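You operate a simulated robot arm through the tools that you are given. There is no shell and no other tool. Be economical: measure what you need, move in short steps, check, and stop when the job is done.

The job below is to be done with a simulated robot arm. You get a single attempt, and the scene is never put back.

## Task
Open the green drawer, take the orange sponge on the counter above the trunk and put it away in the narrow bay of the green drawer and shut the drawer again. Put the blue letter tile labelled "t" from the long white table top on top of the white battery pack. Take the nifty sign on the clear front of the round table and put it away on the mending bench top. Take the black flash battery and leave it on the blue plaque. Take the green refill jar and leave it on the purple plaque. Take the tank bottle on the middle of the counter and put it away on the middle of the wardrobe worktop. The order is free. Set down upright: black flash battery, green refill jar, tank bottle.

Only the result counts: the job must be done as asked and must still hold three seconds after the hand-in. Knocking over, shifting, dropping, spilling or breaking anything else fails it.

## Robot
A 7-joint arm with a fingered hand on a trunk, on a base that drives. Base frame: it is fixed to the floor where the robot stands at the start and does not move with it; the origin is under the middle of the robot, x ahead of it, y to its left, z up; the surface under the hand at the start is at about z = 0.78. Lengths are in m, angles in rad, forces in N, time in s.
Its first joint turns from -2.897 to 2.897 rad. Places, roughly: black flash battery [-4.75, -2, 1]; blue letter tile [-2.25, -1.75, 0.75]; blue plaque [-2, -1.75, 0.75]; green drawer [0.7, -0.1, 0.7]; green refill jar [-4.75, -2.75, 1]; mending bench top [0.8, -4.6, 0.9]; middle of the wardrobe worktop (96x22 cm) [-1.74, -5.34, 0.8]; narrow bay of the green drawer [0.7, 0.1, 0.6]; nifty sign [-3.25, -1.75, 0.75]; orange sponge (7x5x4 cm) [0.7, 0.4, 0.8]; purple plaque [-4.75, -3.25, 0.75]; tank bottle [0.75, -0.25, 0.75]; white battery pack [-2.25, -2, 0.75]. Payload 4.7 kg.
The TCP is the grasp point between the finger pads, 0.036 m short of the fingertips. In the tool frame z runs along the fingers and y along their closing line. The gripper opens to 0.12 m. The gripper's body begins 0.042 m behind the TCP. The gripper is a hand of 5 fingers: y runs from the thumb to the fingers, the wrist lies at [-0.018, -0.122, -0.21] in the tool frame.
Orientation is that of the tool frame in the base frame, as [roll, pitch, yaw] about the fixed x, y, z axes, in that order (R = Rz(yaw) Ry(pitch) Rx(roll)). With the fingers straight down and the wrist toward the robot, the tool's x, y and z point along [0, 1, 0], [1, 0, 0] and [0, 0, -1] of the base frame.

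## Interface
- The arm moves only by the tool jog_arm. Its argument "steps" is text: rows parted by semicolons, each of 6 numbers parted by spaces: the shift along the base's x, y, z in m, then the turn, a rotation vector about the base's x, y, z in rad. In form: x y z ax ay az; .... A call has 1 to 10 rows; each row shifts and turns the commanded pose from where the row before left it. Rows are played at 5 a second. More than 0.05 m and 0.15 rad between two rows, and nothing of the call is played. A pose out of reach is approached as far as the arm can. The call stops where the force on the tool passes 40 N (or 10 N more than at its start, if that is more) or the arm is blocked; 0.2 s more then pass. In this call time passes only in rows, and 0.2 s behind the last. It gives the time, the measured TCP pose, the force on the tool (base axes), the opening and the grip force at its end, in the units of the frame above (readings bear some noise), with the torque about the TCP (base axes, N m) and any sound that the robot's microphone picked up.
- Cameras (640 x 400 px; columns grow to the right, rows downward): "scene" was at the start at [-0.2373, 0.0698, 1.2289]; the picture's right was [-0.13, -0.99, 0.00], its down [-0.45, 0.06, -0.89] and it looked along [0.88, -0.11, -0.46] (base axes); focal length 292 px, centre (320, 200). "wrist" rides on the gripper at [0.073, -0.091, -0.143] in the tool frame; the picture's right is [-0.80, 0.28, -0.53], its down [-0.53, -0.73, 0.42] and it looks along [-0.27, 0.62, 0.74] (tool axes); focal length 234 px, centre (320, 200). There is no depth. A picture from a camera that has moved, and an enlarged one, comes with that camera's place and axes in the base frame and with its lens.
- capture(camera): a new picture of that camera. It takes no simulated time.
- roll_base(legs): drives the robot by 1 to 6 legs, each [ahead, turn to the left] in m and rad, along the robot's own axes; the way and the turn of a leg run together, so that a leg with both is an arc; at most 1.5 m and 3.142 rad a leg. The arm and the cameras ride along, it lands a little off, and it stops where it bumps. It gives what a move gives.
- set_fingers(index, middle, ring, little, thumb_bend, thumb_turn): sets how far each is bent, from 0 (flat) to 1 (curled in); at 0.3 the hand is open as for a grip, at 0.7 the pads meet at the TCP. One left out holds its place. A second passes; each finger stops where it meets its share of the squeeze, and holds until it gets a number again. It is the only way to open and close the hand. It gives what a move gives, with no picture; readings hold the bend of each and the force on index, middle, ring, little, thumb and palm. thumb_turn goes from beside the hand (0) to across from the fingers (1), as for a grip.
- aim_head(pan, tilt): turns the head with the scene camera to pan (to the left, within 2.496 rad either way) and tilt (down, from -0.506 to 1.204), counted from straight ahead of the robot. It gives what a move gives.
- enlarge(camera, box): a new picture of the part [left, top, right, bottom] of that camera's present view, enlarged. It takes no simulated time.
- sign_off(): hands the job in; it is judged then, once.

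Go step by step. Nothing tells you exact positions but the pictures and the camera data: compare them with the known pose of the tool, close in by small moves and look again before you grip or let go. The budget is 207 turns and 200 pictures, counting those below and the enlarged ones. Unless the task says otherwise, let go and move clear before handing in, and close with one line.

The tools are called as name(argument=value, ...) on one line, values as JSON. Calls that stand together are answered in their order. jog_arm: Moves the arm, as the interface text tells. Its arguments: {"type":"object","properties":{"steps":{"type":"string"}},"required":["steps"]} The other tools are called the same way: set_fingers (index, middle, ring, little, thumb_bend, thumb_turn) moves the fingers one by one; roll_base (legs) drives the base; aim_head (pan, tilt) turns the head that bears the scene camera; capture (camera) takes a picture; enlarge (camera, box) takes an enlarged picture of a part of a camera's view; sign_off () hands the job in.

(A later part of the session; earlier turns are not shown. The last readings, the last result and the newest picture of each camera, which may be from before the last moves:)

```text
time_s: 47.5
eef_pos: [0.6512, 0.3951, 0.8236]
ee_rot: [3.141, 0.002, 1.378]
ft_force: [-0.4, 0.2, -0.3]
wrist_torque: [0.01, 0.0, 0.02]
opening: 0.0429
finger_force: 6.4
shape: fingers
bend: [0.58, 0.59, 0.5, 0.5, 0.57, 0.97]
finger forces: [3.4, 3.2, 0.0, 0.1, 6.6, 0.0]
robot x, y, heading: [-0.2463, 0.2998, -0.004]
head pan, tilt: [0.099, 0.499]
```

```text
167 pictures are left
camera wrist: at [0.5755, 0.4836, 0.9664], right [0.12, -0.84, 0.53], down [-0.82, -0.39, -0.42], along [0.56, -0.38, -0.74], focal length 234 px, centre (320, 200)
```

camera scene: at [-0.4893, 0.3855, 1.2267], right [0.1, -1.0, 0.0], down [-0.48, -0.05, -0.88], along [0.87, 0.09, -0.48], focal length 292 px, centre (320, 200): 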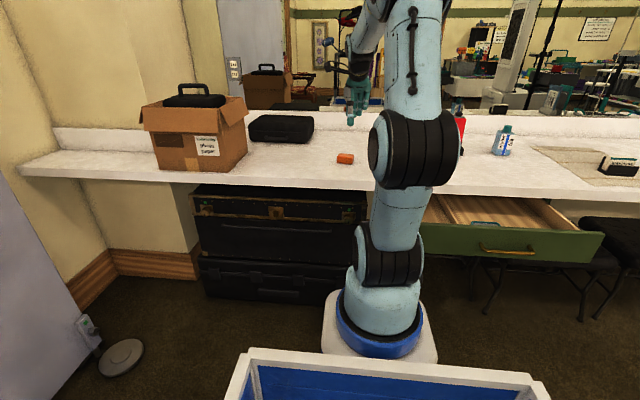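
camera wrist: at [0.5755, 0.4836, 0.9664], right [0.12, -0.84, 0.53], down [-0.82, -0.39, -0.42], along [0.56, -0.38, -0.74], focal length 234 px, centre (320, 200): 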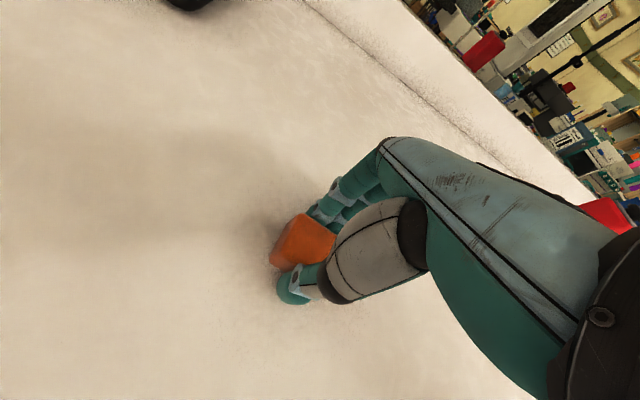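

The sponge is gripped. I'll lift it, and swing it over the narrow bay while turning it lengthwise to the bay.

set_fingers(index=0.66, middle=0.66, thumb_bend=0.66)

jog_arm(steps="0 0 0.03 0 0 0; 0 0 0.045 0 0 0; 0 0 0.045 0 0 0; -0.02 0 0.02 0 0 -0.1")

jog_arm(steps="-0.027 -0.031 0 0 0 -0.13; -0.027 -0.031 0 0 0 -0.13; -0.027 -0.031 0 0 0 -0.13; -0.027 -0.031 0 0 0 -0.13; -0.027 -0.031 0 0 0 -0.13; -0.027 -0.031 0 0 0 -0.13; -0.027 -0.031 0 0 0 -0.13; -0.027 -0.031 0 0 0 -0.13; -0.025 -0.031 0 0 0 -0.13; -0.02 -0.028 0 0 0 -0.11")

aim_head(pan=-0.4, tilt=0.6)

enlarge(camera="scene", box=[200, 60, 440, 210])

capture(camera="wrist")

```text
time_s: 48.5
eef_pos: [0.6502, 0.3948, 0.8233]
ee_rot: [3.14, 0.005, 1.379]
ft_force: [-0.5, -1.0, 0.9]
wrist_torque: [-0.04, 0.04, 0.0]
opening: 0.042
finger_force: 11.3
shape: fingers
bend: [0.59, 0.62, 0.5, 0.5, 0.57, 0.96]
finger forces: [6.1, 5.3, 0.0, 0.1, 11.4, 0.0]
robot x, y, heading: [-0.2532, 0.2935, -0.005]
head pan, tilt: [0.099, 0.499]
```

```text
time_s: 49.5
eef_pos: [0.6313, 0.3952, 0.9636]
ee_rot: [-3.141, 0.006, 1.28]
ft_force: [0.3, -0.3, -0.3]
wrist_torque: [0.03, 0.0, 0.0]
opening: 0.0417
finger_force: 11.5
shape: fingers
bend: [0.59, 0.62, 0.5, 0.5, 0.57, 0.96]
finger forces: [6.2, 5.1, 0.0, 0.0, 11.3, 0.0]
robot x, y, heading: [-0.2513, 0.2973, -0.001]
head pan, tilt: [0.099, 0.499]
```

```text
time_s: 51.7
eef_pos: [0.368, 0.0877, 0.9621]
ee_rot: [3.141, 0.006, 0.0]
ft_force: [-1.8, 0.1, -0.1]
wrist_torque: [0.0, 0.01, 0.04]
opening: 0.0419
finger_force: 11.3
shape: fingers
bend: [0.59, 0.62, 0.5, 0.5, 0.57, 0.96]
finger forces: [6.1, 5.1, 0.1, 0.1, 11.2, 0.0]
robot x, y, heading: [-0.2554, 0.292, 0.0]
head pan, tilt: [0.099, 0.499]
```

```text
time_s: 52.6
eef_pos: [0.3689, 0.0885, 0.9613]
ee_rot: [3.139, 0.006, 0.0]
ft_force: [0.4, 0.5, 0.6]
wrist_torque: [-0.01, -0.02, 0.0]
opening: 0.0418
finger_force: 11.0
shape: fingers
bend: [0.59, 0.62, 0.5, 0.5, 0.57, 0.96]
finger forces: [6.1, 5.1, 0.1, 0.0, 11.2, 0.0]
robot x, y, heading: [-0.2528, 0.2939, -0.005]
head pan, tilt: [-0.4, 0.6]
```

```text
2.67 times, centred on (320, 135) of scene
camera zoom: at [-0.4984, 0.3422, 1.2176], right [-0.39, -0.92, 0.0], down [-0.52, 0.22, -0.83], along [0.76, -0.32, -0.56], focal length 779 px, centre (320, 373)
```

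zoom: 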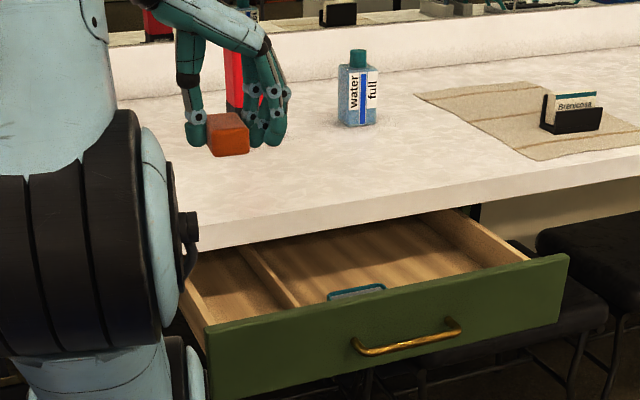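

```text
165 pictures are left
camera wrist: at [0.4424, 0.1791, 1.1056], right [-0.8, -0.28, 0.53], down [-0.53, 0.73, -0.42], along [-0.27, -0.62, -0.74], focal length 234 px, centre (320, 200)
```

wrist: 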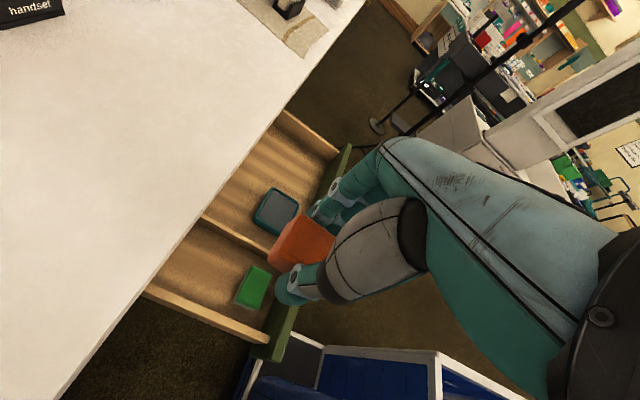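

There's a green item already in the narrow bay near its front, so I must place the sponge beside it. I'll look closer.

enlarge(camera="wrist", box=[120, 180, 360, 370])

```text
2.11 times, centred on (240, 275) of wrist
camera zoom: at [0.4424, 0.1791, 1.1056], right [-0.8, -0.28, 0.53], down [-0.53, 0.73, -0.42], along [-0.27, -0.62, -0.74], focal length 493 px, centre (488, 42)
```

zoom: 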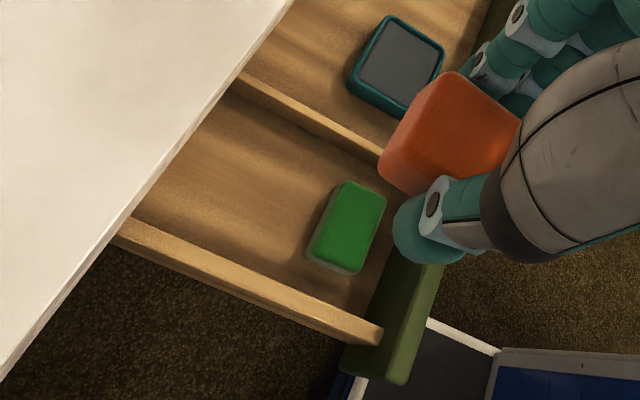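

The green item ends at about x 0.36, leaving x 0.37–0.48 free. I'll move over x≈0.427 and lower with a close watch.

jog_arm(steps="0.029 -0.003 0 0 0 0; 0.029 -0.002 0 0 0 0; 0 0 -0.045 0 0 0; 0 0 -0.045 0 0 0; 0 0 -0.045 0 0 0")

capture(camera="wrist")

enlarge(camera="scene", box=[200, 60, 440, 210])

```text
time_s: 53.8
eef_pos: [0.4268, 0.0828, 0.826]
ee_rot: [3.14, 0.002, -0.002]
ft_force: [0.8, 0.0, 0.0]
wrist_torque: [0.0, 0.01, 0.03]
opening: 0.0418
finger_force: 10.5
shape: fingers
bend: [0.59, 0.62, 0.5, 0.5, 0.57, 0.96]
finger forces: [6.0, 5.1, 0.1, 0.0, 11.0, 0.1]
robot x, y, heading: [-0.2509, 0.2938, 0.001]
head pan, tilt: [-0.4, 0.6]
```

```text
163 pictures are left
camera wrist: at [0.5004, 0.1736, 0.9701], right [-0.8, -0.28, 0.53], down [-0.53, 0.73, -0.42], along [-0.27, -0.62, -0.74], focal length 234 px, centre (320, 200)
```

wrist: 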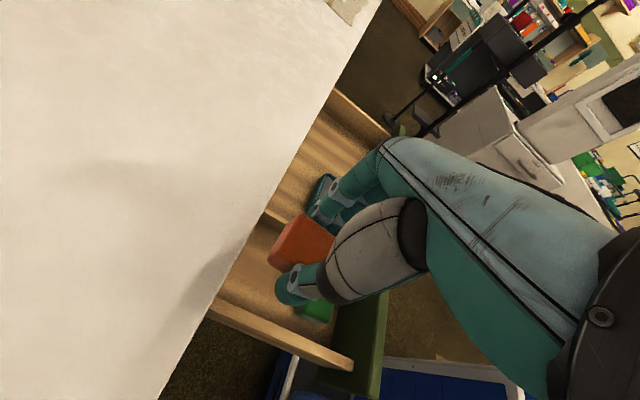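

```text
2.67 times, centred on (320, 135) of scene
camera zoom: at [-0.4986, 0.3422, 1.2176], right [-0.39, -0.92, 0.0], down [-0.52, 0.22, -0.83], along [0.76, -0.32, -0.56], focal length 779 px, centre (320, 373)
```

zoom: 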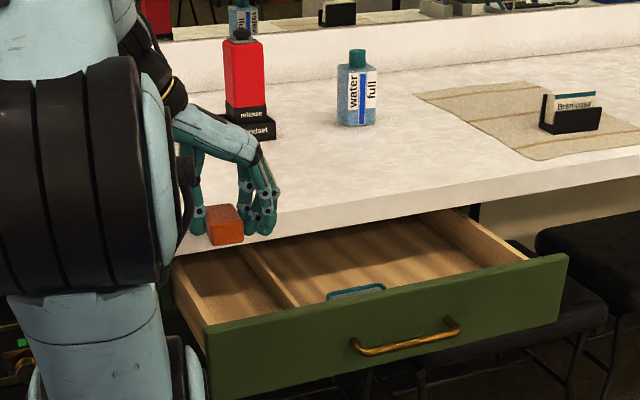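

Clearances look fair, with the sponge about 1.5 cm from the counter edge. I'll shift 5 mm back and lower into the bay.

jog_arm(steps="-0.005 0 -0.03 0 0 0; 0 0 -0.03 0 0 0; 0 0 -0.03 0 0 0")

capture(camera="wrist")

enlarge(camera="scene", box=[230, 110, 350, 185])

```text
time_s: 54.6
eef_pos: [0.4217, 0.0832, 0.7363]
ee_rot: [3.14, 0.005, -0.002]
ft_force: [-0.2, 0.3, 0.0]
wrist_torque: [0.02, 0.0, 0.01]
opening: 0.0416
finger_force: 11.5
shape: fingers
bend: [0.59, 0.62, 0.5, 0.5, 0.57, 0.96]
finger forces: [6.0, 5.1, 0.1, 0.0, 11.0, 0.1]
robot x, y, heading: [-0.2506, 0.293, 0.001]
head pan, tilt: [-0.4, 0.6]
```

```text
161 pictures are left
camera wrist: at [0.4963, 0.1737, 0.8804], right [-0.8, -0.28, 0.53], down [-0.53, 0.73, -0.42], along [-0.27, -0.62, -0.74], focal length 234 px, centre (320, 200)
```

wrist: 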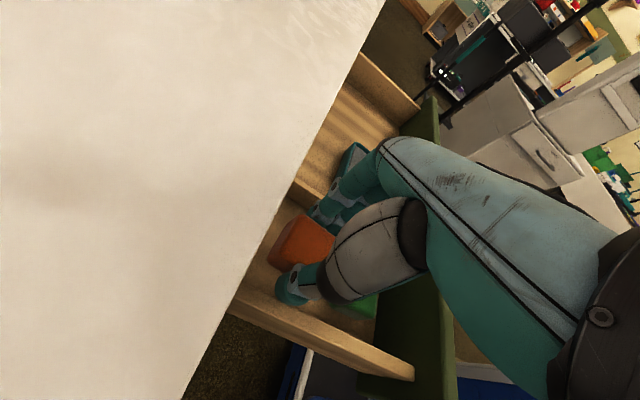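

```text
5.33 times, centred on (290, 148) of scene
camera zoom: at [-0.4985, 0.3421, 1.2176], right [-0.39, -0.92, 0.0], down [-0.52, 0.22, -0.83], along [0.76, -0.32, -0.56], focal length 1558 px, centre (480, 480)
```

zoom: 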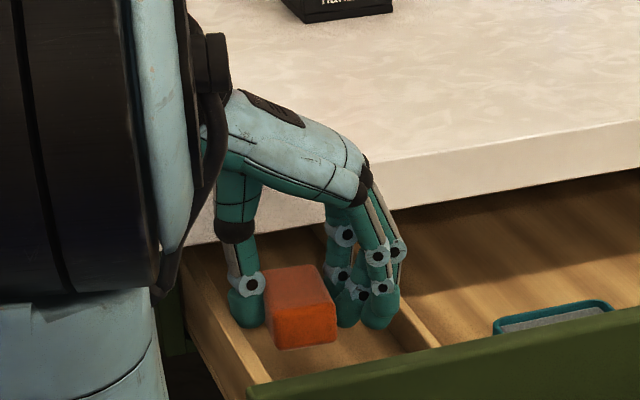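

The sponge is entering the bay between divider and side wall. I'll lower 3.5 cm more and check contact.

jog_arm(steps="0 0 -0.015 0 0 0; 0 0 -0.012 0 0 0; 0 0 -0.01 0 0 0")

enlarge(camera="scene", box=[230, 110, 350, 185])

enlarge(camera="wrist", box=[200, 170, 440, 370])

```text
time_s: 55.4
eef_pos: [0.4231, 0.0819, 0.7005]
ee_rot: [3.14, 0.004, -0.001]
ft_force: [0.2, -4.2, 1.6]
wrist_torque: [0.11, -0.02, -0.02]
opening: 0.0416
finger_force: 14.4
shape: fingers
bend: [0.59, 0.62, 0.5, 0.5, 0.57, 0.96]
finger forces: [6.9, 5.4, 0.0, 0.0, 17.2, 0.0]
robot x, y, heading: [-0.2494, 0.2937, -0.006]
head pan, tilt: [-0.4, 0.6]
```

```text
5.33 times, centred on (290, 148) of scene
camera zoom: at [-0.4985, 0.3421, 1.2176], right [-0.39, -0.92, 0.0], down [-0.52, 0.22, -0.83], along [0.76, -0.32, -0.56], focal length 1558 px, centre (480, 480)
```

zoom: 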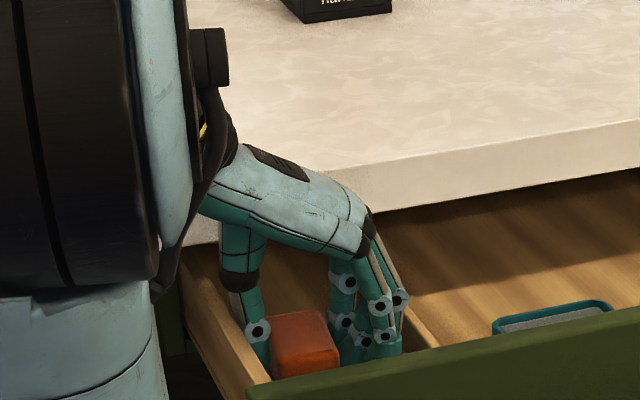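

```text
2.00 times, centred on (320, 270) of wrist
camera zoom: at [0.4964, 0.1729, 0.8443], right [-0.8, -0.28, 0.53], down [-0.53, 0.73, -0.42], along [-0.27, -0.62, -0.74], focal length 468 px, centre (320, 60)
```

zoom: 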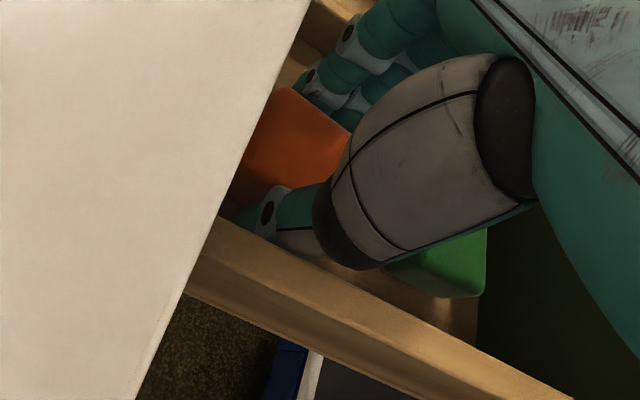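

The thumb just brushes the left wall. I'll shift 8 mm right, lower 1 cm and then open slightly to release.

jog_arm(steps="0 -0.009 0.002 0 0 0; 0 0 -0.01 0 0 0")

set_fingers(index=0.54, middle=0.54, thumb_bend=0.52)

enlarge(camera="scene", box=[230, 110, 350, 185])

enlarge(camera="wrist", box=[200, 170, 440, 370])

```text
time_s: 56.0
eef_pos: [0.4212, 0.0737, 0.6919]
ee_rot: [3.14, 0.003, -0.001]
ft_force: [0.2, 0.6, 2.4]
wrist_torque: [0.08, 0.02, 0.0]
opening: 0.0416
finger_force: 11.1
shape: fingers
bend: [0.59, 0.62, 0.5, 0.5, 0.57, 0.96]
finger forces: [6.2, 5.1, 0.1, 0.1, 11.4, 0.1]
robot x, y, heading: [-0.2523, 0.2986, -0.004]
head pan, tilt: [-0.4, 0.6]
```

```text
time_s: 57.0
eef_pos: [0.4223, 0.0742, 0.6924]
ee_rot: [3.141, 0.003, 0.0]
ft_force: [0.2, -0.7, 0.1]
wrist_torque: [-0.01, 0.0, 0.02]
opening: 0.0536
finger_force: 0.0
shape: fingers
bend: [0.54, 0.54, 0.5, 0.5, 0.52, 0.97]
finger forces: [0.1, 0.1, 0.1, 0.0, 0.0, 0.1]
robot x, y, heading: [-0.251, 0.2958, -0.003]
head pan, tilt: [-0.4, 0.6]
```

```text
5.33 times, centred on (290, 148) of scene
camera zoom: at [-0.4985, 0.3421, 1.2176], right [-0.39, -0.92, 0.0], down [-0.52, 0.22, -0.83], along [0.76, -0.32, -0.56], focal length 1558 px, centre (480, 480)
```

zoom: 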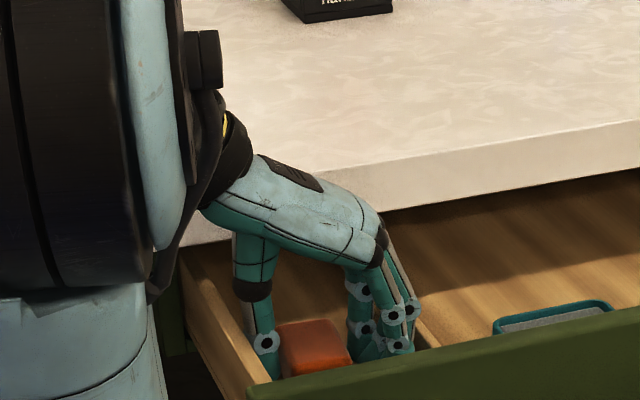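

```text
2.00 times, centred on (320, 270) of wrist
camera zoom: at [0.4961, 0.1646, 0.8357], right [-0.8, -0.28, 0.53], down [-0.53, 0.73, -0.42], along [-0.27, -0.62, -0.74], focal length 468 px, centre (320, 60)
```

zoom: 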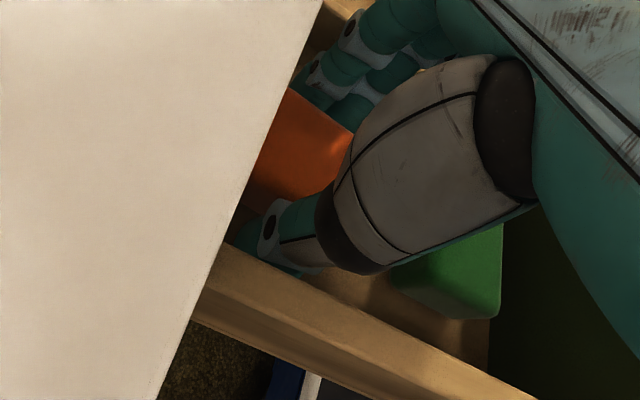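

The sponge has settled on the bay floor beside the green item, both undisturbed. I'll rise straight out.

jog_arm(steps="0 0 0.015 0 0 0; 0 0 0.03 0 0 0; 0 0 0.04 0 0 0; 0 0 0.05 0 0 0; 0 0 0.05 0 0 0; 0 0 0.05 0 0 0; -0.03 0 0.03 0 0 0.1; -0.03 -0.02 0 0 0 0.14; -0.03 -0.02 0 0 0 0.14; -0.03 -0.02 0 0 0 0.14")

capture(camera="scene")

capture(camera="wrist")

```text
time_s: 59.2
eef_pos: [0.3019, 0.0141, 0.9568]
ee_rot: [3.14, 0.003, 0.52]
ft_force: [-0.3, 0.9, -0.4]
wrist_torque: [-0.04, 0.02, 0.01]
opening: 0.0537
finger_force: 0.1
shape: fingers
bend: [0.54, 0.54, 0.5, 0.5, 0.52, 0.98]
finger forces: [0.0, 0.0, 0.1, 0.0, 0.0, 0.1]
robot x, y, heading: [-0.2532, 0.2979, -0.001]
head pan, tilt: [-0.4, 0.6]
```

```text
155 pictures are left
camera scene: at [-0.4984, 0.3421, 1.2176], right [-0.39, -0.92, 0.0], down [-0.52, 0.22, -0.83], along [0.76, -0.32, -0.57], focal length 292 px, centre (320, 200)
```

scene: 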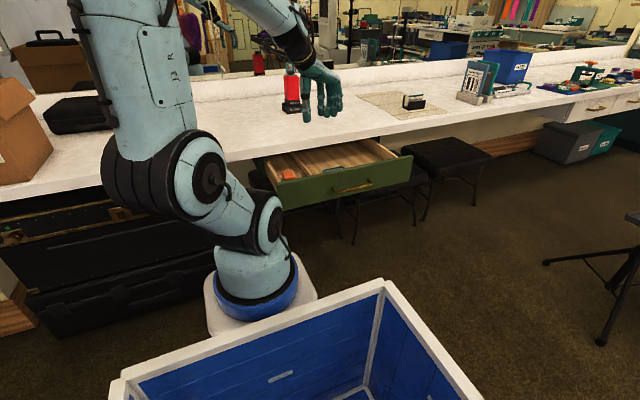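

```text
154 pictures are left
camera wrist: at [0.32, 0.1293, 1.1005], right [-0.56, -0.64, 0.53], down [-0.83, 0.37, -0.42], along [0.08, -0.67, -0.74], focal length 234 px, centre (320, 200)
```

wrist: 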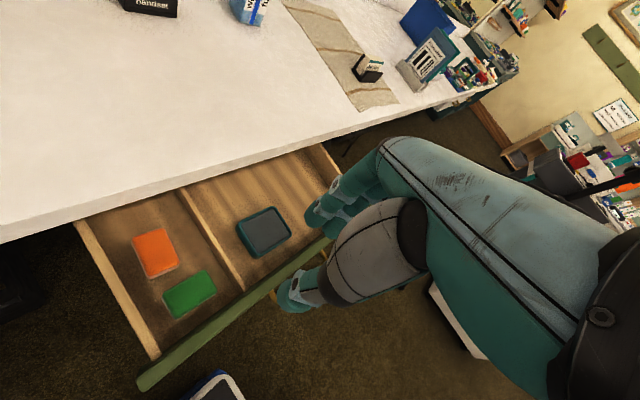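

Sponge lies in the narrow bay. Now I'll bring the hand back in front of the handle, fingers forward, to push the drawer shut.

jog_arm(steps="-0.024 -0.017 0 0 0 0.15; -0.024 -0.017 0 0 0 0.15; -0.024 -0.017 0 0 0 0.15; -0.024 -0.017 0 0 0 0.15; -0.024 -0.017 0 0 0 0.15; -0.024 -0.017 0 0 0 0.15; -0.022 -0.018 0 0 0 0.15")

set_fingers(index=0.57, middle=0.57, ring=0.57, little=0.57, thumb_bend=0.57)

jog_arm(steps="0 0 0 0 -0.15 0; 0 0 0 0 -0.15 0; 0 0 -0.02 0 -0.15 0; 0 0 -0.03 0 -0.15 0; 0 0 -0.03 0 -0.15 0; 0 0 -0.03 0 -0.15 0; 0 0 -0.03 0 -0.15 0; 0 0 -0.03 0 -0.15 0; 0 0 -0.03 0 -0.02 0; 0 0 -0.03 0 0 0")

capture(camera="scene")

```text
time_s: 60.8
eef_pos: [0.1361, -0.1063, 0.9588]
ee_rot: [3.138, 0.005, 1.57]
ft_force: [-0.1, -0.6, 0.5]
wrist_torque: [-0.01, 0.0, -0.01]
opening: 0.0536
finger_force: 0.1
shape: fingers
bend: [0.54, 0.54, 0.5, 0.5, 0.52, 0.98]
finger forces: [0.0, 0.1, 0.1, 0.1, 0.0, 0.0]
robot x, y, heading: [-0.249, 0.2946, -0.0]
head pan, tilt: [-0.4, 0.6]
```

```text
time_s: 61.8
eef_pos: [0.137, -0.1055, 0.9582]
ee_rot: [3.14, 0.004, 1.57]
ft_force: [0.1, -0.3, 0.4]
wrist_torque: [0.03, -0.02, -0.01]
opening: 0.0456
finger_force: 0.0
shape: fingers
bend: [0.56, 0.56, 0.56, 0.56, 0.56, 0.98]
finger forces: [0.0, 0.0, 0.0, 0.0, 0.0, 0.0]
robot x, y, heading: [-0.2533, 0.2957, -0.003]
head pan, tilt: [-0.4, 0.6]
```

```text
time_s: 64.0
eef_pos: [0.1361, -0.1077, 0.7289]
ee_rot: [1.919, 0.0, 1.566]
ft_force: [-0.4, 0.0, 0.0]
wrist_torque: [0.02, 0.02, 0.04]
opening: 0.0456
finger_force: 0.1
shape: fingers
bend: [0.56, 0.56, 0.56, 0.56, 0.56, 0.98]
finger forces: [0.0, 0.0, 0.0, 0.0, 0.0, 0.0]
robot x, y, heading: [-0.2499, 0.2932, -0.003]
head pan, tilt: [-0.4, 0.6]
```

```text
153 pictures are left
camera scene: at [-0.4985, 0.342, 1.2176], right [-0.39, -0.92, 0.0], down [-0.52, 0.22, -0.83], along [0.76, -0.32, -0.56], focal length 292 px, centre (320, 200)
```

scene: 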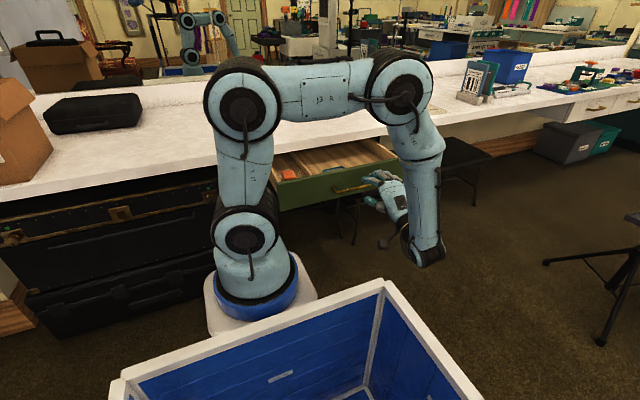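

The hand is in front of the bar. I'll straddle it and push slowly.

jog_arm(steps="0.017 0 -0.016 0 0 0; 0.017 0 -0.016 0 0 0; 0.02 0 -0.008 0 0 0; 0.02 0 -0.008 0 0 0")

enlarge(camera="wrist", box=[200, 120, 480, 340])

```text
time_s: 65.0
eef_pos: [0.211, -0.1075, 0.6797]
ee_rot: [1.919, 0.0, 1.567]
ft_force: [-0.4, 0.5, -0.3]
wrist_torque: [-0.01, 0.0, 0.0]
opening: 0.0457
finger_force: 0.0
shape: fingers
bend: [0.56, 0.56, 0.56, 0.56, 0.56, 0.98]
finger forces: [0.0, 0.0, 0.0, 0.0, 0.0, 0.0]
robot x, y, heading: [-0.2494, 0.2953, 0.0]
head pan, tilt: [-0.4, 0.6]
```

```text
1.82 times, centred on (340, 230) of wrist
camera zoom: at [0.0456, -0.0346, 0.6438], right [-0.4, -0.8, 0.44], down [0.15, -0.53, -0.83], along [0.9, -0.27, 0.33], focal length 426 px, centre (284, 146)
```

zoom: 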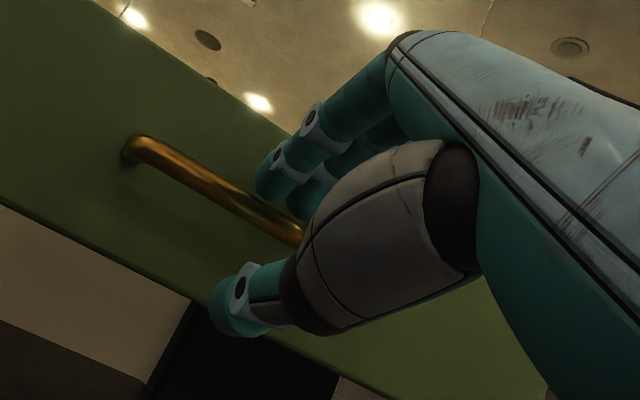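

jog_arm(steps="0.02 0 0 0 0 0; 0.025 0 0 0 0 0; 0.025 0 0 0 0 0; 0.025 0 0 0 0 0; 0.025 0 0 0 0 0; 0.025 0 0 0 0 0; 0.025 0 0 0 0 0; 0.025 0 0 0 0 0; 0.02 0 0 0 0 0; 0.02 0 0 0 0 0")

capture(camera="scene")

```text
time_s: 67.2
eef_pos: [0.4462, -0.108, 0.679]
ee_rot: [1.922, 0.0, 1.566]
ft_force: [-0.1, 0.2, 0.2]
wrist_torque: [0.0, 0.01, -0.03]
opening: 0.0452
finger_force: 0.2
shape: fingers
bend: [0.56, 0.56, 0.56, 0.56, 0.56, 0.98]
finger forces: [0.1, 0.0, 0.1, 0.1, 0.0, 0.1]
robot x, y, heading: [-0.2518, 0.2917, -0.002]
head pan, tilt: [-0.4, 0.6]
```

```text
151 pictures are left
camera scene: at [-0.4985, 0.342, 1.2176], right [-0.39, -0.92, 0.0], down [-0.52, 0.22, -0.82], along [0.76, -0.32, -0.57], focal length 292 px, centre (320, 200)
```

scene: 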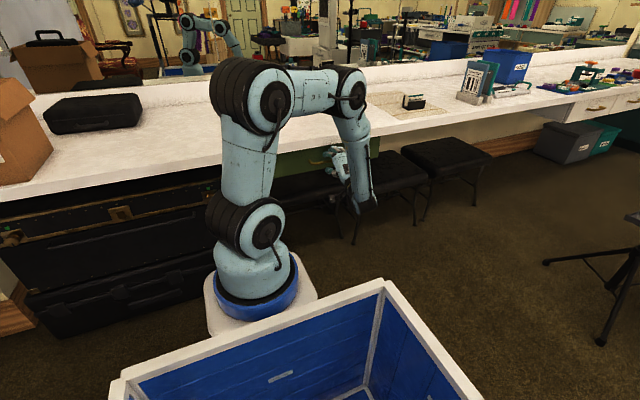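

Nearly closed. A last gentle push until it stops.

jog_arm(steps="0.007 0 0 0 0 0; 0.006 0 0 0 0 0; 0.005 0 0 0 0 0; 0.004 0 0 0 0 0; 0.004 0 0 0 0 0")

enlarge(camera="wrist", box=[100, 100, 480, 400])

```text
time_s: 68.3
eef_pos: [0.4644, -0.1069, 0.6789]
ee_rot: [1.917, -0.004, 1.563]
ft_force: [-12.5, 2.8, 0.4]
wrist_torque: [-0.02, -0.41, 0.24]
opening: 0.0435
finger_force: 6.9
shape: fingers
bend: [0.57, 0.57, 0.56, 0.56, 0.56, 0.98]
finger forces: [10.6, 3.6, 0.0, 0.1, 0.0, 0.0]
robot x, y, heading: [-0.2514, 0.2968, -0.003]
head pan, tilt: [-0.4, 0.6]
stopped in row 5: the force on the tool passed its limit at 48 N (the readings are from after the stop); the commanded pose is now the measured one
```

```text
1.33 times, centred on (290, 250) of wrist
camera zoom: at [0.2997, -0.034, 0.6428], right [-0.4, -0.8, 0.44], down [0.15, -0.53, -0.84], along [0.9, -0.27, 0.33], focal length 312 px, centre (360, 133)
```

zoom: 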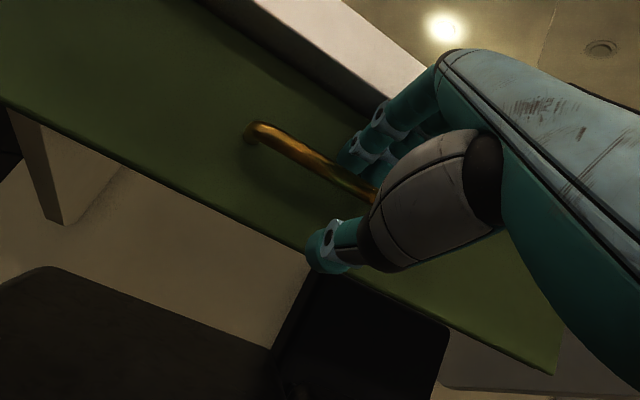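

It stops exactly where the handle sat when shut: the drawer is closed. I'll back straight off and raise the hand.

jog_arm(steps="-0.015 0 0.0 0 0 0; -0.025 0 0.005 0 0 0; -0.04 0 0.01 0 0 0; -0.05 0 0 0 0 0; -0.04 0 0.03 0 0 0; -0.03 0 0.04 0 0.1 0; 0 0 0.05 0 0.15 0; 0 0 0.05 0 0.15 0; 0 0 0.05 0 0.15 0; 0 0 0.05 0 0.15 0")

jog_arm(steps="0 0 0.05 0 0.15 0; 0 0 0.04 0 0.15 0; 0 0 0 0 0.15 0; 0 0 0 0 0.15 0; 0 0 0 0 0.07 0")

set_fingers(index=0.3, middle=0.3, ring=0.3, little=0.3, thumb_bend=0.3)

capture(camera="scene")

```text
time_s: 70.5
eef_pos: [0.2638, -0.108, 0.9631]
ee_rot: [2.62, 0.001, 1.56]
ft_force: [-0.3, -0.3, -0.2]
wrist_torque: [0.02, -0.05, 0.03]
opening: 0.0452
finger_force: 0.0
shape: fingers
bend: [0.56, 0.56, 0.56, 0.56, 0.56, 0.98]
finger forces: [0.0, 0.0, 0.0, 0.1, 0.0, 0.0]
robot x, y, heading: [-0.252, 0.2944, 0.003]
head pan, tilt: [-0.4, 0.6]
```

```text
time_s: 71.7
eef_pos: [0.2648, -0.1071, 1.0541]
ee_rot: [-2.995, 0.007, 1.565]
ft_force: [-0.1, -0.5, 0.6]
wrist_torque: [-0.02, 0.03, -0.03]
opening: 0.0449
finger_force: 0.1
shape: fingers
bend: [0.56, 0.56, 0.56, 0.56, 0.56, 0.98]
finger forces: [0.1, 0.1, 0.0, 0.0, 0.1, 0.0]
robot x, y, heading: [-0.2527, 0.2947, -0.003]
head pan, tilt: [-0.4, 0.6]
```

```text
time_s: 72.7
eef_pos: [0.2658, -0.1077, 1.0544]
ee_rot: [-2.996, 0.004, 1.566]
ft_force: [-0.9, 0.2, 0.2]
wrist_torque: [-0.01, -0.02, 0.0]
opening: 0.1221
finger_force: 0.0
shape: fingers
bend: [0.3, 0.3, 0.3, 0.3, 0.3, 0.98]
finger forces: [0.0, 0.0, 0.1, 0.0, 0.1, 0.0]
robot x, y, heading: [-0.2497, 0.2948, -0.003]
head pan, tilt: [-0.4, 0.6]
```

```text
149 pictures are left
camera scene: at [-0.4987, 0.3424, 1.2176], right [-0.39, -0.92, 0.0], down [-0.52, 0.22, -0.83], along [0.76, -0.32, -0.56], focal length 292 px, centre (320, 200)
```

scene: 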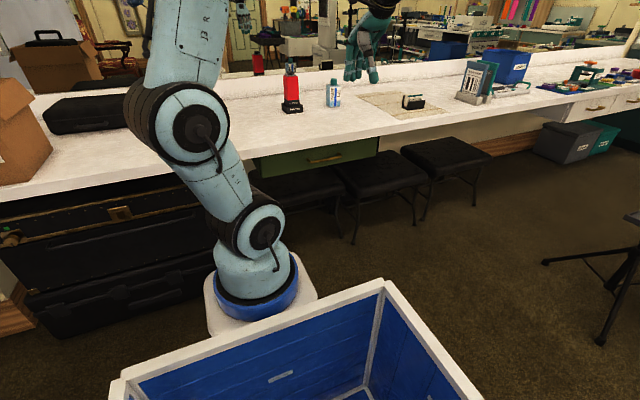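

Drawer shut and hand clear. I'll level the hand and drive to about (-0.02, -0.2) to reach the tank bottle.

jog_arm(steps="0 0 0.03 0 -0.147 0; 0 0 0.02 0 0 0")

roll_base(legs=[[0, -1.14], [0.55, 0], [0, 1.14]])

aim_head(pan=-0.35, tilt=0.4)

capture(camera="scene")

capture(camera="wrist")

```text
time_s: 73.3
eef_pos: [0.2652, -0.1073, 1.1037]
ee_rot: [3.14, 0.005, 1.566]
ft_force: [-0.7, -1.0, 0.5]
wrist_torque: [0.01, 0.01, -0.02]
opening: 0.1221
finger_force: 0.0
shape: fingers
bend: [0.3, 0.3, 0.3, 0.3, 0.3, 0.98]
finger forces: [0.0, 0.0, 0.0, 0.0, 0.0, 0.1]
robot x, y, heading: [-0.2543, 0.2949, -0.002]
head pan, tilt: [-0.4, 0.6]
```

```text
time_s: 82.2
eef_pos: [0.4998, -0.5985, 1.1044]
ee_rot: [3.14, 0.005, 1.577]
ft_force: [-0.1, 0.5, -0.1]
wrist_torque: [0.02, 0.04, -0.03]
opening: 0.1221
finger_force: 0.1
shape: fingers
bend: [0.3, 0.3, 0.3, 0.3, 0.3, 0.98]
finger forces: [0.0, 0.1, 0.0, 0.0, 0.1, 0.0]
robot x, y, heading: [-0.0179, -0.2012, 0.006]
head pan, tilt: [-0.4, 0.6]
```

```text
time_s: 82.9
eef_pos: [0.4995, -0.5992, 1.1033]
ee_rot: [3.141, 0.007, 1.575]
ft_force: [0.4, 0.0, 0.0]
wrist_torque: [-0.01, -0.02, -0.02]
opening: 0.1219
finger_force: 0.0
shape: fingers
bend: [0.3, 0.3, 0.3, 0.3, 0.3, 0.98]
finger forces: [0.1, 0.0, 0.0, 0.0, 0.0, 0.0]
robot x, y, heading: [-0.0218, -0.2051, 0.002]
head pan, tilt: [-0.351, 0.4]
```

```text
148 pictures are left
camera scene: at [-0.2628, -0.1544, 1.2358], right [-0.34, -0.94, 0.0], down [-0.37, 0.13, -0.92], along [0.87, -0.31, -0.39], focal length 292 px, centre (320, 200)
```

scene: 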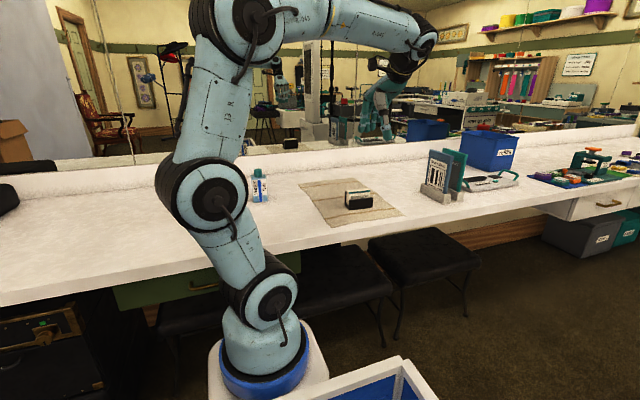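

```text
147 pictures are left
camera wrist: at [0.4087, -0.5261, 1.2474], right [0.28, -0.8, 0.53], down [-0.73, -0.54, -0.42], along [0.62, -0.27, -0.74], focal length 234 px, centre (320, 200)
```

wrist: 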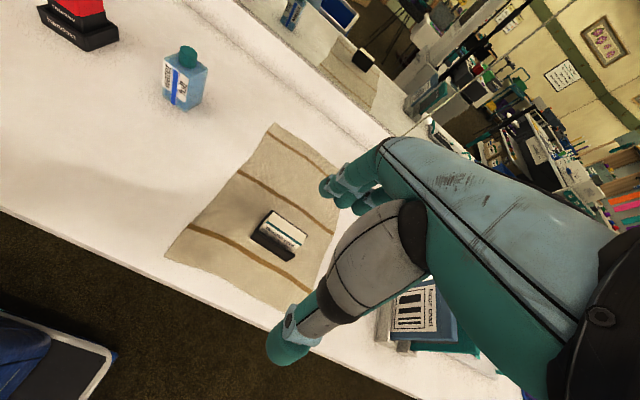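

Both cameras see the bottle; I'll zoom in to get its place and orientation.

enlarge(camera="wrist", box=[130, 30, 250, 130])

enlarge(camera="scene", box=[230, 150, 310, 215])

```text
4.00 times, centred on (190, 80) of wrist
camera zoom: at [0.4087, -0.5261, 1.2474], right [0.28, -0.8, 0.53], down [-0.73, -0.54, -0.42], along [0.62, -0.27, -0.74], focal length 937 px, centre (840, 680)
```

zoom: 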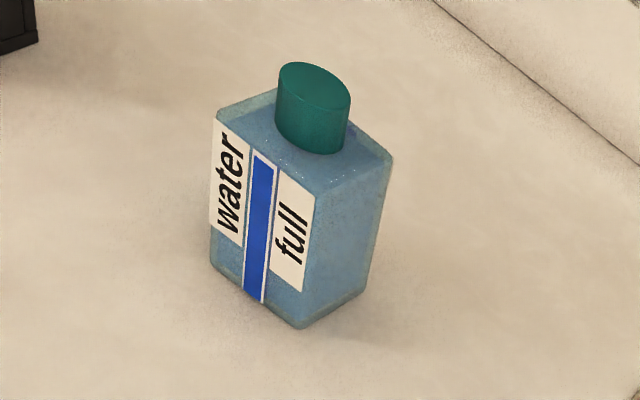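

```text
6.15 times, centred on (270, 182) of scene
camera zoom: at [-0.2628, -0.1544, 1.2358], right [-0.34, -0.94, 0.0], down [-0.37, 0.13, -0.92], along [0.87, -0.31, -0.39], focal length 1798 px, centre (628, 308)
```

zoom: 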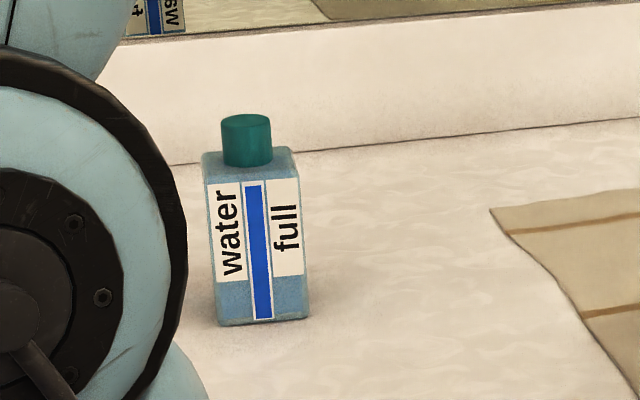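

The bottle is a 5 cm square, body to z≈0.87 with cap to ≈0.90, centred at about [0.823, -0.293]. I'll move above it.

jog_arm(steps="0.036 0.034 0 0 0 0; 0.036 0.034 0 0 0 0; 0.036 0.034 0 0 0 0; 0.036 0.034 0 0 0 0; 0.036 0.034 0 0 0 0; 0.036 0.034 0 0 0 0; 0.036 0.034 0 0 0 0; 0.036 0.034 0 0 0 0; 0.035 0.034 0 0 0 -0.06; 0 0 -0.05 0 0 0")

capture(camera="wrist")

capture(camera="scene")

```text
time_s: 85.1
eef_pos: [0.8217, -0.2932, 1.0555]
ee_rot: [3.139, 0.006, 1.514]
ft_force: [-1.4, 1.2, 1.0]
wrist_torque: [-0.05, -0.05, 0.03]
opening: 0.1223
finger_force: 0.1
shape: fingers
bend: [0.3, 0.3, 0.3, 0.3, 0.3, 0.98]
finger forces: [0.0, 0.0, 0.0, 0.1, 0.1, 0.1]
robot x, y, heading: [-0.0211, -0.2047, 0.008]
head pan, tilt: [-0.351, 0.4]
```

```text
144 pictures are left
camera wrist: at [0.735, -0.215, 1.1993], right [0.23, -0.82, 0.53], down [-0.76, -0.49, -0.42], along [0.61, -0.3, -0.73], focal length 234 px, centre (320, 200)
```

wrist: 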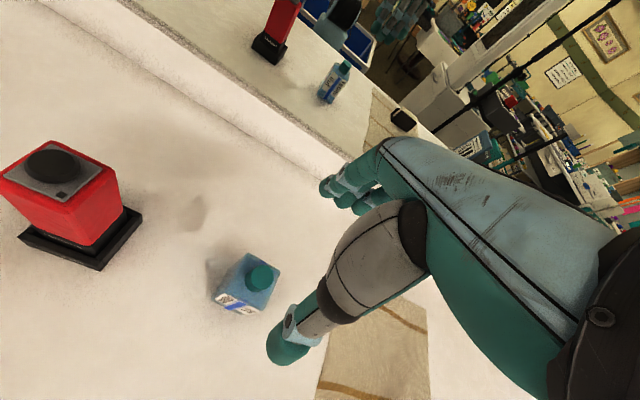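

```text
143 pictures are left
camera scene: at [-0.2631, -0.1543, 1.2358], right [-0.34, -0.94, 0.0], down [-0.37, 0.13, -0.92], along [0.87, -0.31, -0.39], focal length 292 px, centre (320, 200)
```

scene: 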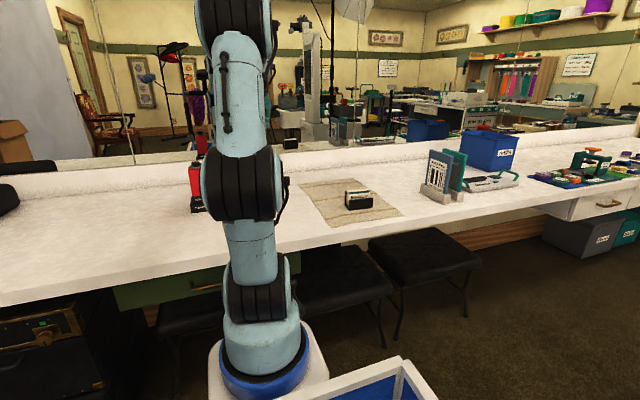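

The cap projects to [0.826, -0.294], matching the estimate. I'll descend in two stages.

jog_arm(steps="0.002 0 -0.05 0 0 0; 0 0 -0.05 0 0 0; 0 0 -0.03 0 0 0")

capture(camera="wrist")

```text
time_s: 85.9
eef_pos: [0.8253, -0.2932, 0.9237]
ee_rot: [3.14, 0.006, 1.517]
ft_force: [0.1, 0.2, 0.6]
wrist_torque: [-0.02, -0.04, -0.03]
opening: 0.122
finger_force: 0.1
shape: fingers
bend: [0.3, 0.3, 0.3, 0.3, 0.3, 0.98]
finger forces: [0.0, 0.0, 0.0, 0.0, 0.1, 0.0]
robot x, y, heading: [-0.0209, -0.2013, 0.013]
head pan, tilt: [-0.351, 0.4]
```

```text
142 pictures are left
camera wrist: at [0.7375, -0.2146, 1.0681], right [0.23, -0.82, 0.53], down [-0.76, -0.49, -0.42], along [0.61, -0.3, -0.73], focal length 234 px, centre (320, 200)
```

wrist: 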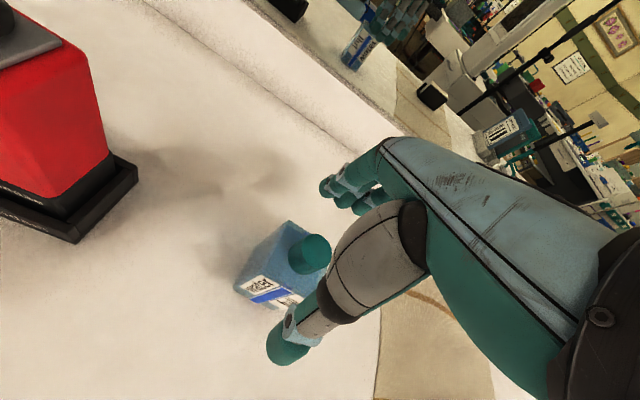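

Aligned: thumb in front, fingers behind the bottle. Lower and close.

jog_arm(steps="0 0 -0.02 0 0 0; 0 0 -0.02 0 0 0; 0 0 -0.014 0 0 0")

set_fingers(index=0.62, middle=0.62, ring=0.62, little=0.5, thumb_bend=0.62)

capture(camera="wrist")

```text
time_s: 86.7
eef_pos: [0.8244, -0.2911, 0.871]
ee_rot: [3.141, 0.005, 1.517]
ft_force: [-0.7, 0.1, 0.1]
wrist_torque: [-0.01, 0.02, 0.02]
opening: 0.1223
finger_force: 0.1
shape: fingers
bend: [0.3, 0.3, 0.3, 0.3, 0.3, 0.98]
finger forces: [0.0, 0.0, 0.1, 0.1, 0.1, 0.0]
robot x, y, heading: [-0.0209, -0.2007, 0.014]
head pan, tilt: [-0.351, 0.4]
```

```text
time_s: 87.7
eef_pos: [0.8259, -0.2926, 0.8696]
ee_rot: [3.139, 0.005, 1.518]
ft_force: [0.1, 0.4, 0.6]
wrist_torque: [-0.08, -0.17, 0.02]
opening: 0.0566
finger_force: 15.8
shape: fingers
bend: [0.54, 0.57, 0.58, 0.5, 0.53, 0.96]
finger forces: [6.8, 6.1, 3.2, 0.0, 15.4, 0.0]
robot x, y, heading: [-0.0245, -0.2001, 0.011]
head pan, tilt: [-0.351, 0.4]
```

```text
141 pictures are left
camera wrist: at [0.7379, -0.2147, 1.0135], right [0.23, -0.82, 0.53], down [-0.76, -0.49, -0.42], along [0.61, -0.3, -0.74], focal length 234 px, centre (320, 200)
```

wrist: 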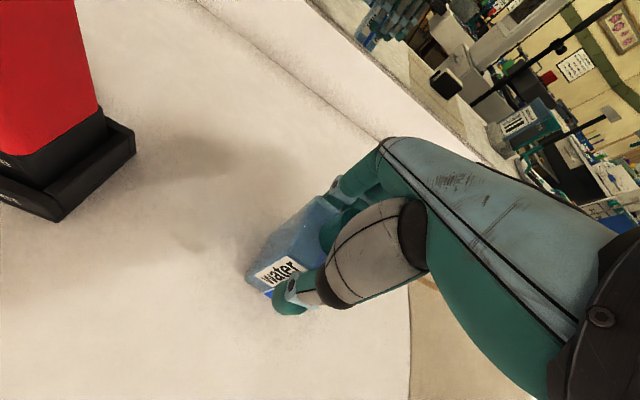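

The bottle is held. I'll firm the grip a little and lift it straight up, then retract toward the robot for driving.

set_fingers(index=0.65, middle=0.65, ring=0.66, thumb_bend=0.66)

jog_arm(steps="0 0 0.02 0 0 0; 0 0 0.03 0 0 0; 0 0 0.04 0 0 0; 0 0 0.04 0 0 0; 0 0 0.04 0 0 0; -0.04 0 0.02 0 0 0; -0.04 0 0.02 0 0 0; -0.04 0 0.02 0 0 0; -0.04 0 0 0 0 0; -0.04 0 0 0 0 0")

capture(camera="wrist")

```text
time_s: 88.7
eef_pos: [0.8237, -0.2929, 0.8692]
ee_rot: [3.138, 0.006, 1.516]
ft_force: [1.6, -0.9, 1.5]
wrist_torque: [-0.08, -0.16, 0.04]
opening: 0.0561
finger_force: 20.6
shape: fingers
bend: [0.55, 0.59, 0.61, 0.5, 0.53, 0.95]
finger forces: [8.8, 7.6, 5.0, 0.0, 20.8, 0.0]
robot x, y, heading: [-0.02, -0.1985, 0.012]
head pan, tilt: [-0.351, 0.4]
```

```text
time_s: 90.9
eef_pos: [0.6259, -0.2943, 1.0989]
ee_rot: [-3.142, 0.002, 1.517]
ft_force: [0.2, -0.1, -4.3]
wrist_torque: [0.0, -0.03, 0.02]
opening: 0.0559
finger_force: 19.8
shape: fingers
bend: [0.55, 0.59, 0.61, 0.5, 0.54, 0.95]
finger forces: [8.5, 7.1, 5.2, 0.1, 20.2, 0.1]
robot x, y, heading: [-0.0189, -0.2029, 0.009]
head pan, tilt: [-0.351, 0.4]
```

```text
140 pictures are left
camera wrist: at [0.5388, -0.2161, 1.2426], right [0.24, -0.82, 0.53], down [-0.76, -0.49, -0.42], along [0.6, -0.3, -0.74], focal length 234 px, centre (320, 200)
```

wrist: 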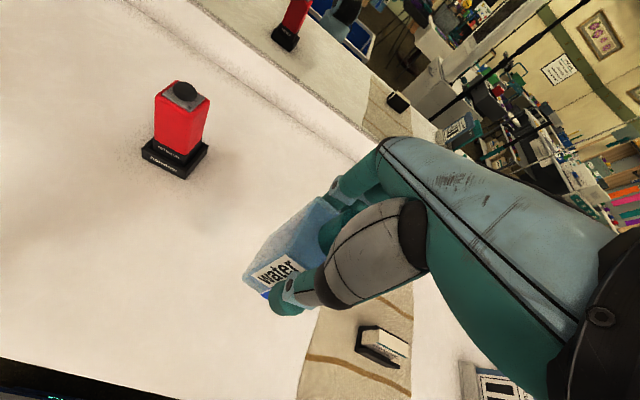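

Bottle lifted cleanly (about 4 N). I'll tuck the arm closer, back away from the counter and drive to an open spot from which I can see the way south.

jog_arm(steps="-0.04 0.01 0 0 0 0; -0.04 0.01 0 0 0 0; -0.04 0.02 0 0 0 0; -0.04 0.02 0 0 0 0; -0.02 0.02 0 0 0 0")

roll_base(legs=[[-0.5, 0], [0, -2.98], [0.88, 0], [0, 1.4]])

aim_head(pan=-0.35, tilt=0.35)

capture(camera="scene")

aim_head(pan=0.5, tilt=0.35)

capture(camera="scene")

```text
time_s: 92.1
eef_pos: [0.445, -0.2129, 1.0983]
ee_rot: [-3.14, 0.006, 1.514]
ft_force: [-0.3, 0.2, -2.2]
wrist_torque: [-0.02, 0.03, -0.02]
opening: 0.0561
finger_force: 19.9
shape: fingers
bend: [0.55, 0.59, 0.61, 0.5, 0.54, 0.95]
finger forces: [8.6, 7.0, 5.2, 0.0, 19.9, 0.1]
robot x, y, heading: [-0.0222, -0.2016, 0.012]
head pan, tilt: [-0.351, 0.4]
```

```text
time_s: 109.7
eef_pos: [-1.3988, -0.8162, 1.0984]
ee_rot: [3.141, 0.004, -0.066]
ft_force: [-1.3, 0.4, -3.7]
wrist_torque: [-0.02, 0.01, 0.0]
opening: 0.0551
finger_force: 18.5
shape: fingers
bend: [0.56, 0.59, 0.62, 0.5, 0.54, 0.95]
finger forces: [7.8, 6.4, 5.1, 0.1, 18.1, 0.0]
robot x, y, heading: [-1.3804, -0.3497, -1.57]
head pan, tilt: [-0.351, 0.4]
```

```text
time_s: 110.3
eef_pos: [-1.3978, -0.8163, 1.0982]
ee_rot: [3.14, 0.005, -0.066]
ft_force: [-0.8, -0.2, -2.9]
wrist_torque: [-0.02, 0.01, -0.01]
opening: 0.0552
finger_force: 18.4
shape: fingers
bend: [0.56, 0.59, 0.62, 0.5, 0.54, 0.95]
finger forces: [7.9, 6.3, 5.0, 0.0, 18.0, 0.0]
robot x, y, heading: [-1.3817, -0.3497, -1.572]
head pan, tilt: [-0.351, 0.351]
```

```text
139 pictures are left
camera scene: at [-1.3318, -0.1072, 1.2404], right [-0.94, 0.35, 0.0], down [0.12, 0.32, -0.94], along [-0.32, -0.88, -0.34], focal length 292 px, centre (320, 200)
```

scene: 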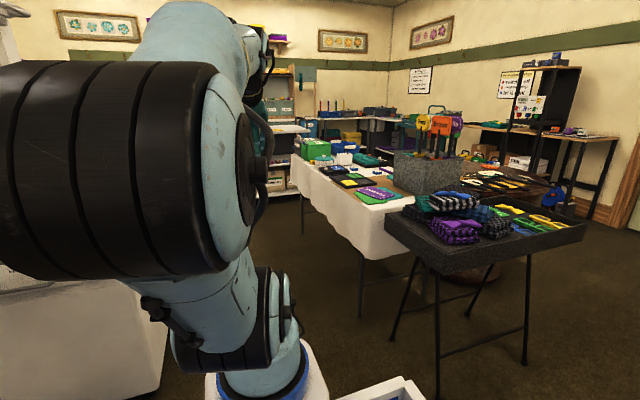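

```text
time_s: 111.5
eef_pos: [-1.3992, -0.816, 1.0986]
ee_rot: [3.14, 0.004, -0.065]
ft_force: [0.4, -0.1, -3.1]
wrist_torque: [0.03, 0.02, -0.01]
opening: 0.055
finger_force: 18.6
shape: fingers
bend: [0.56, 0.59, 0.62, 0.5, 0.54, 0.95]
finger forces: [7.9, 6.3, 5.1, 0.0, 18.1, 0.1]
robot x, y, heading: [-1.3823, -0.3516, -1.574]
head pan, tilt: [0.499, 0.351]
```

```text
138 pictures are left
camera scene: at [-1.2553, -0.1017, 1.2404], right [-0.88, -0.48, 0.0], down [-0.16, 0.3, -0.94], along [0.45, -0.83, -0.34], focal length 292 px, centre (320, 200)
```

scene: 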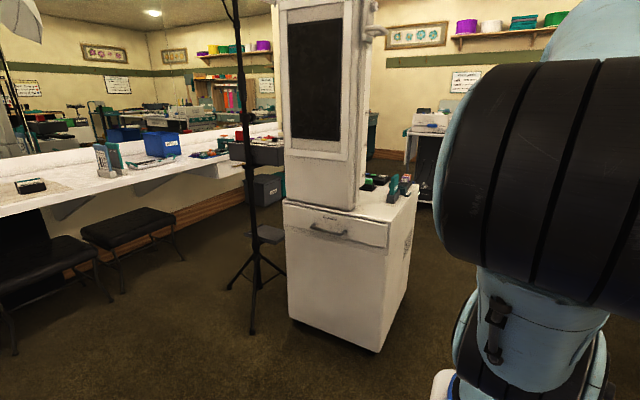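

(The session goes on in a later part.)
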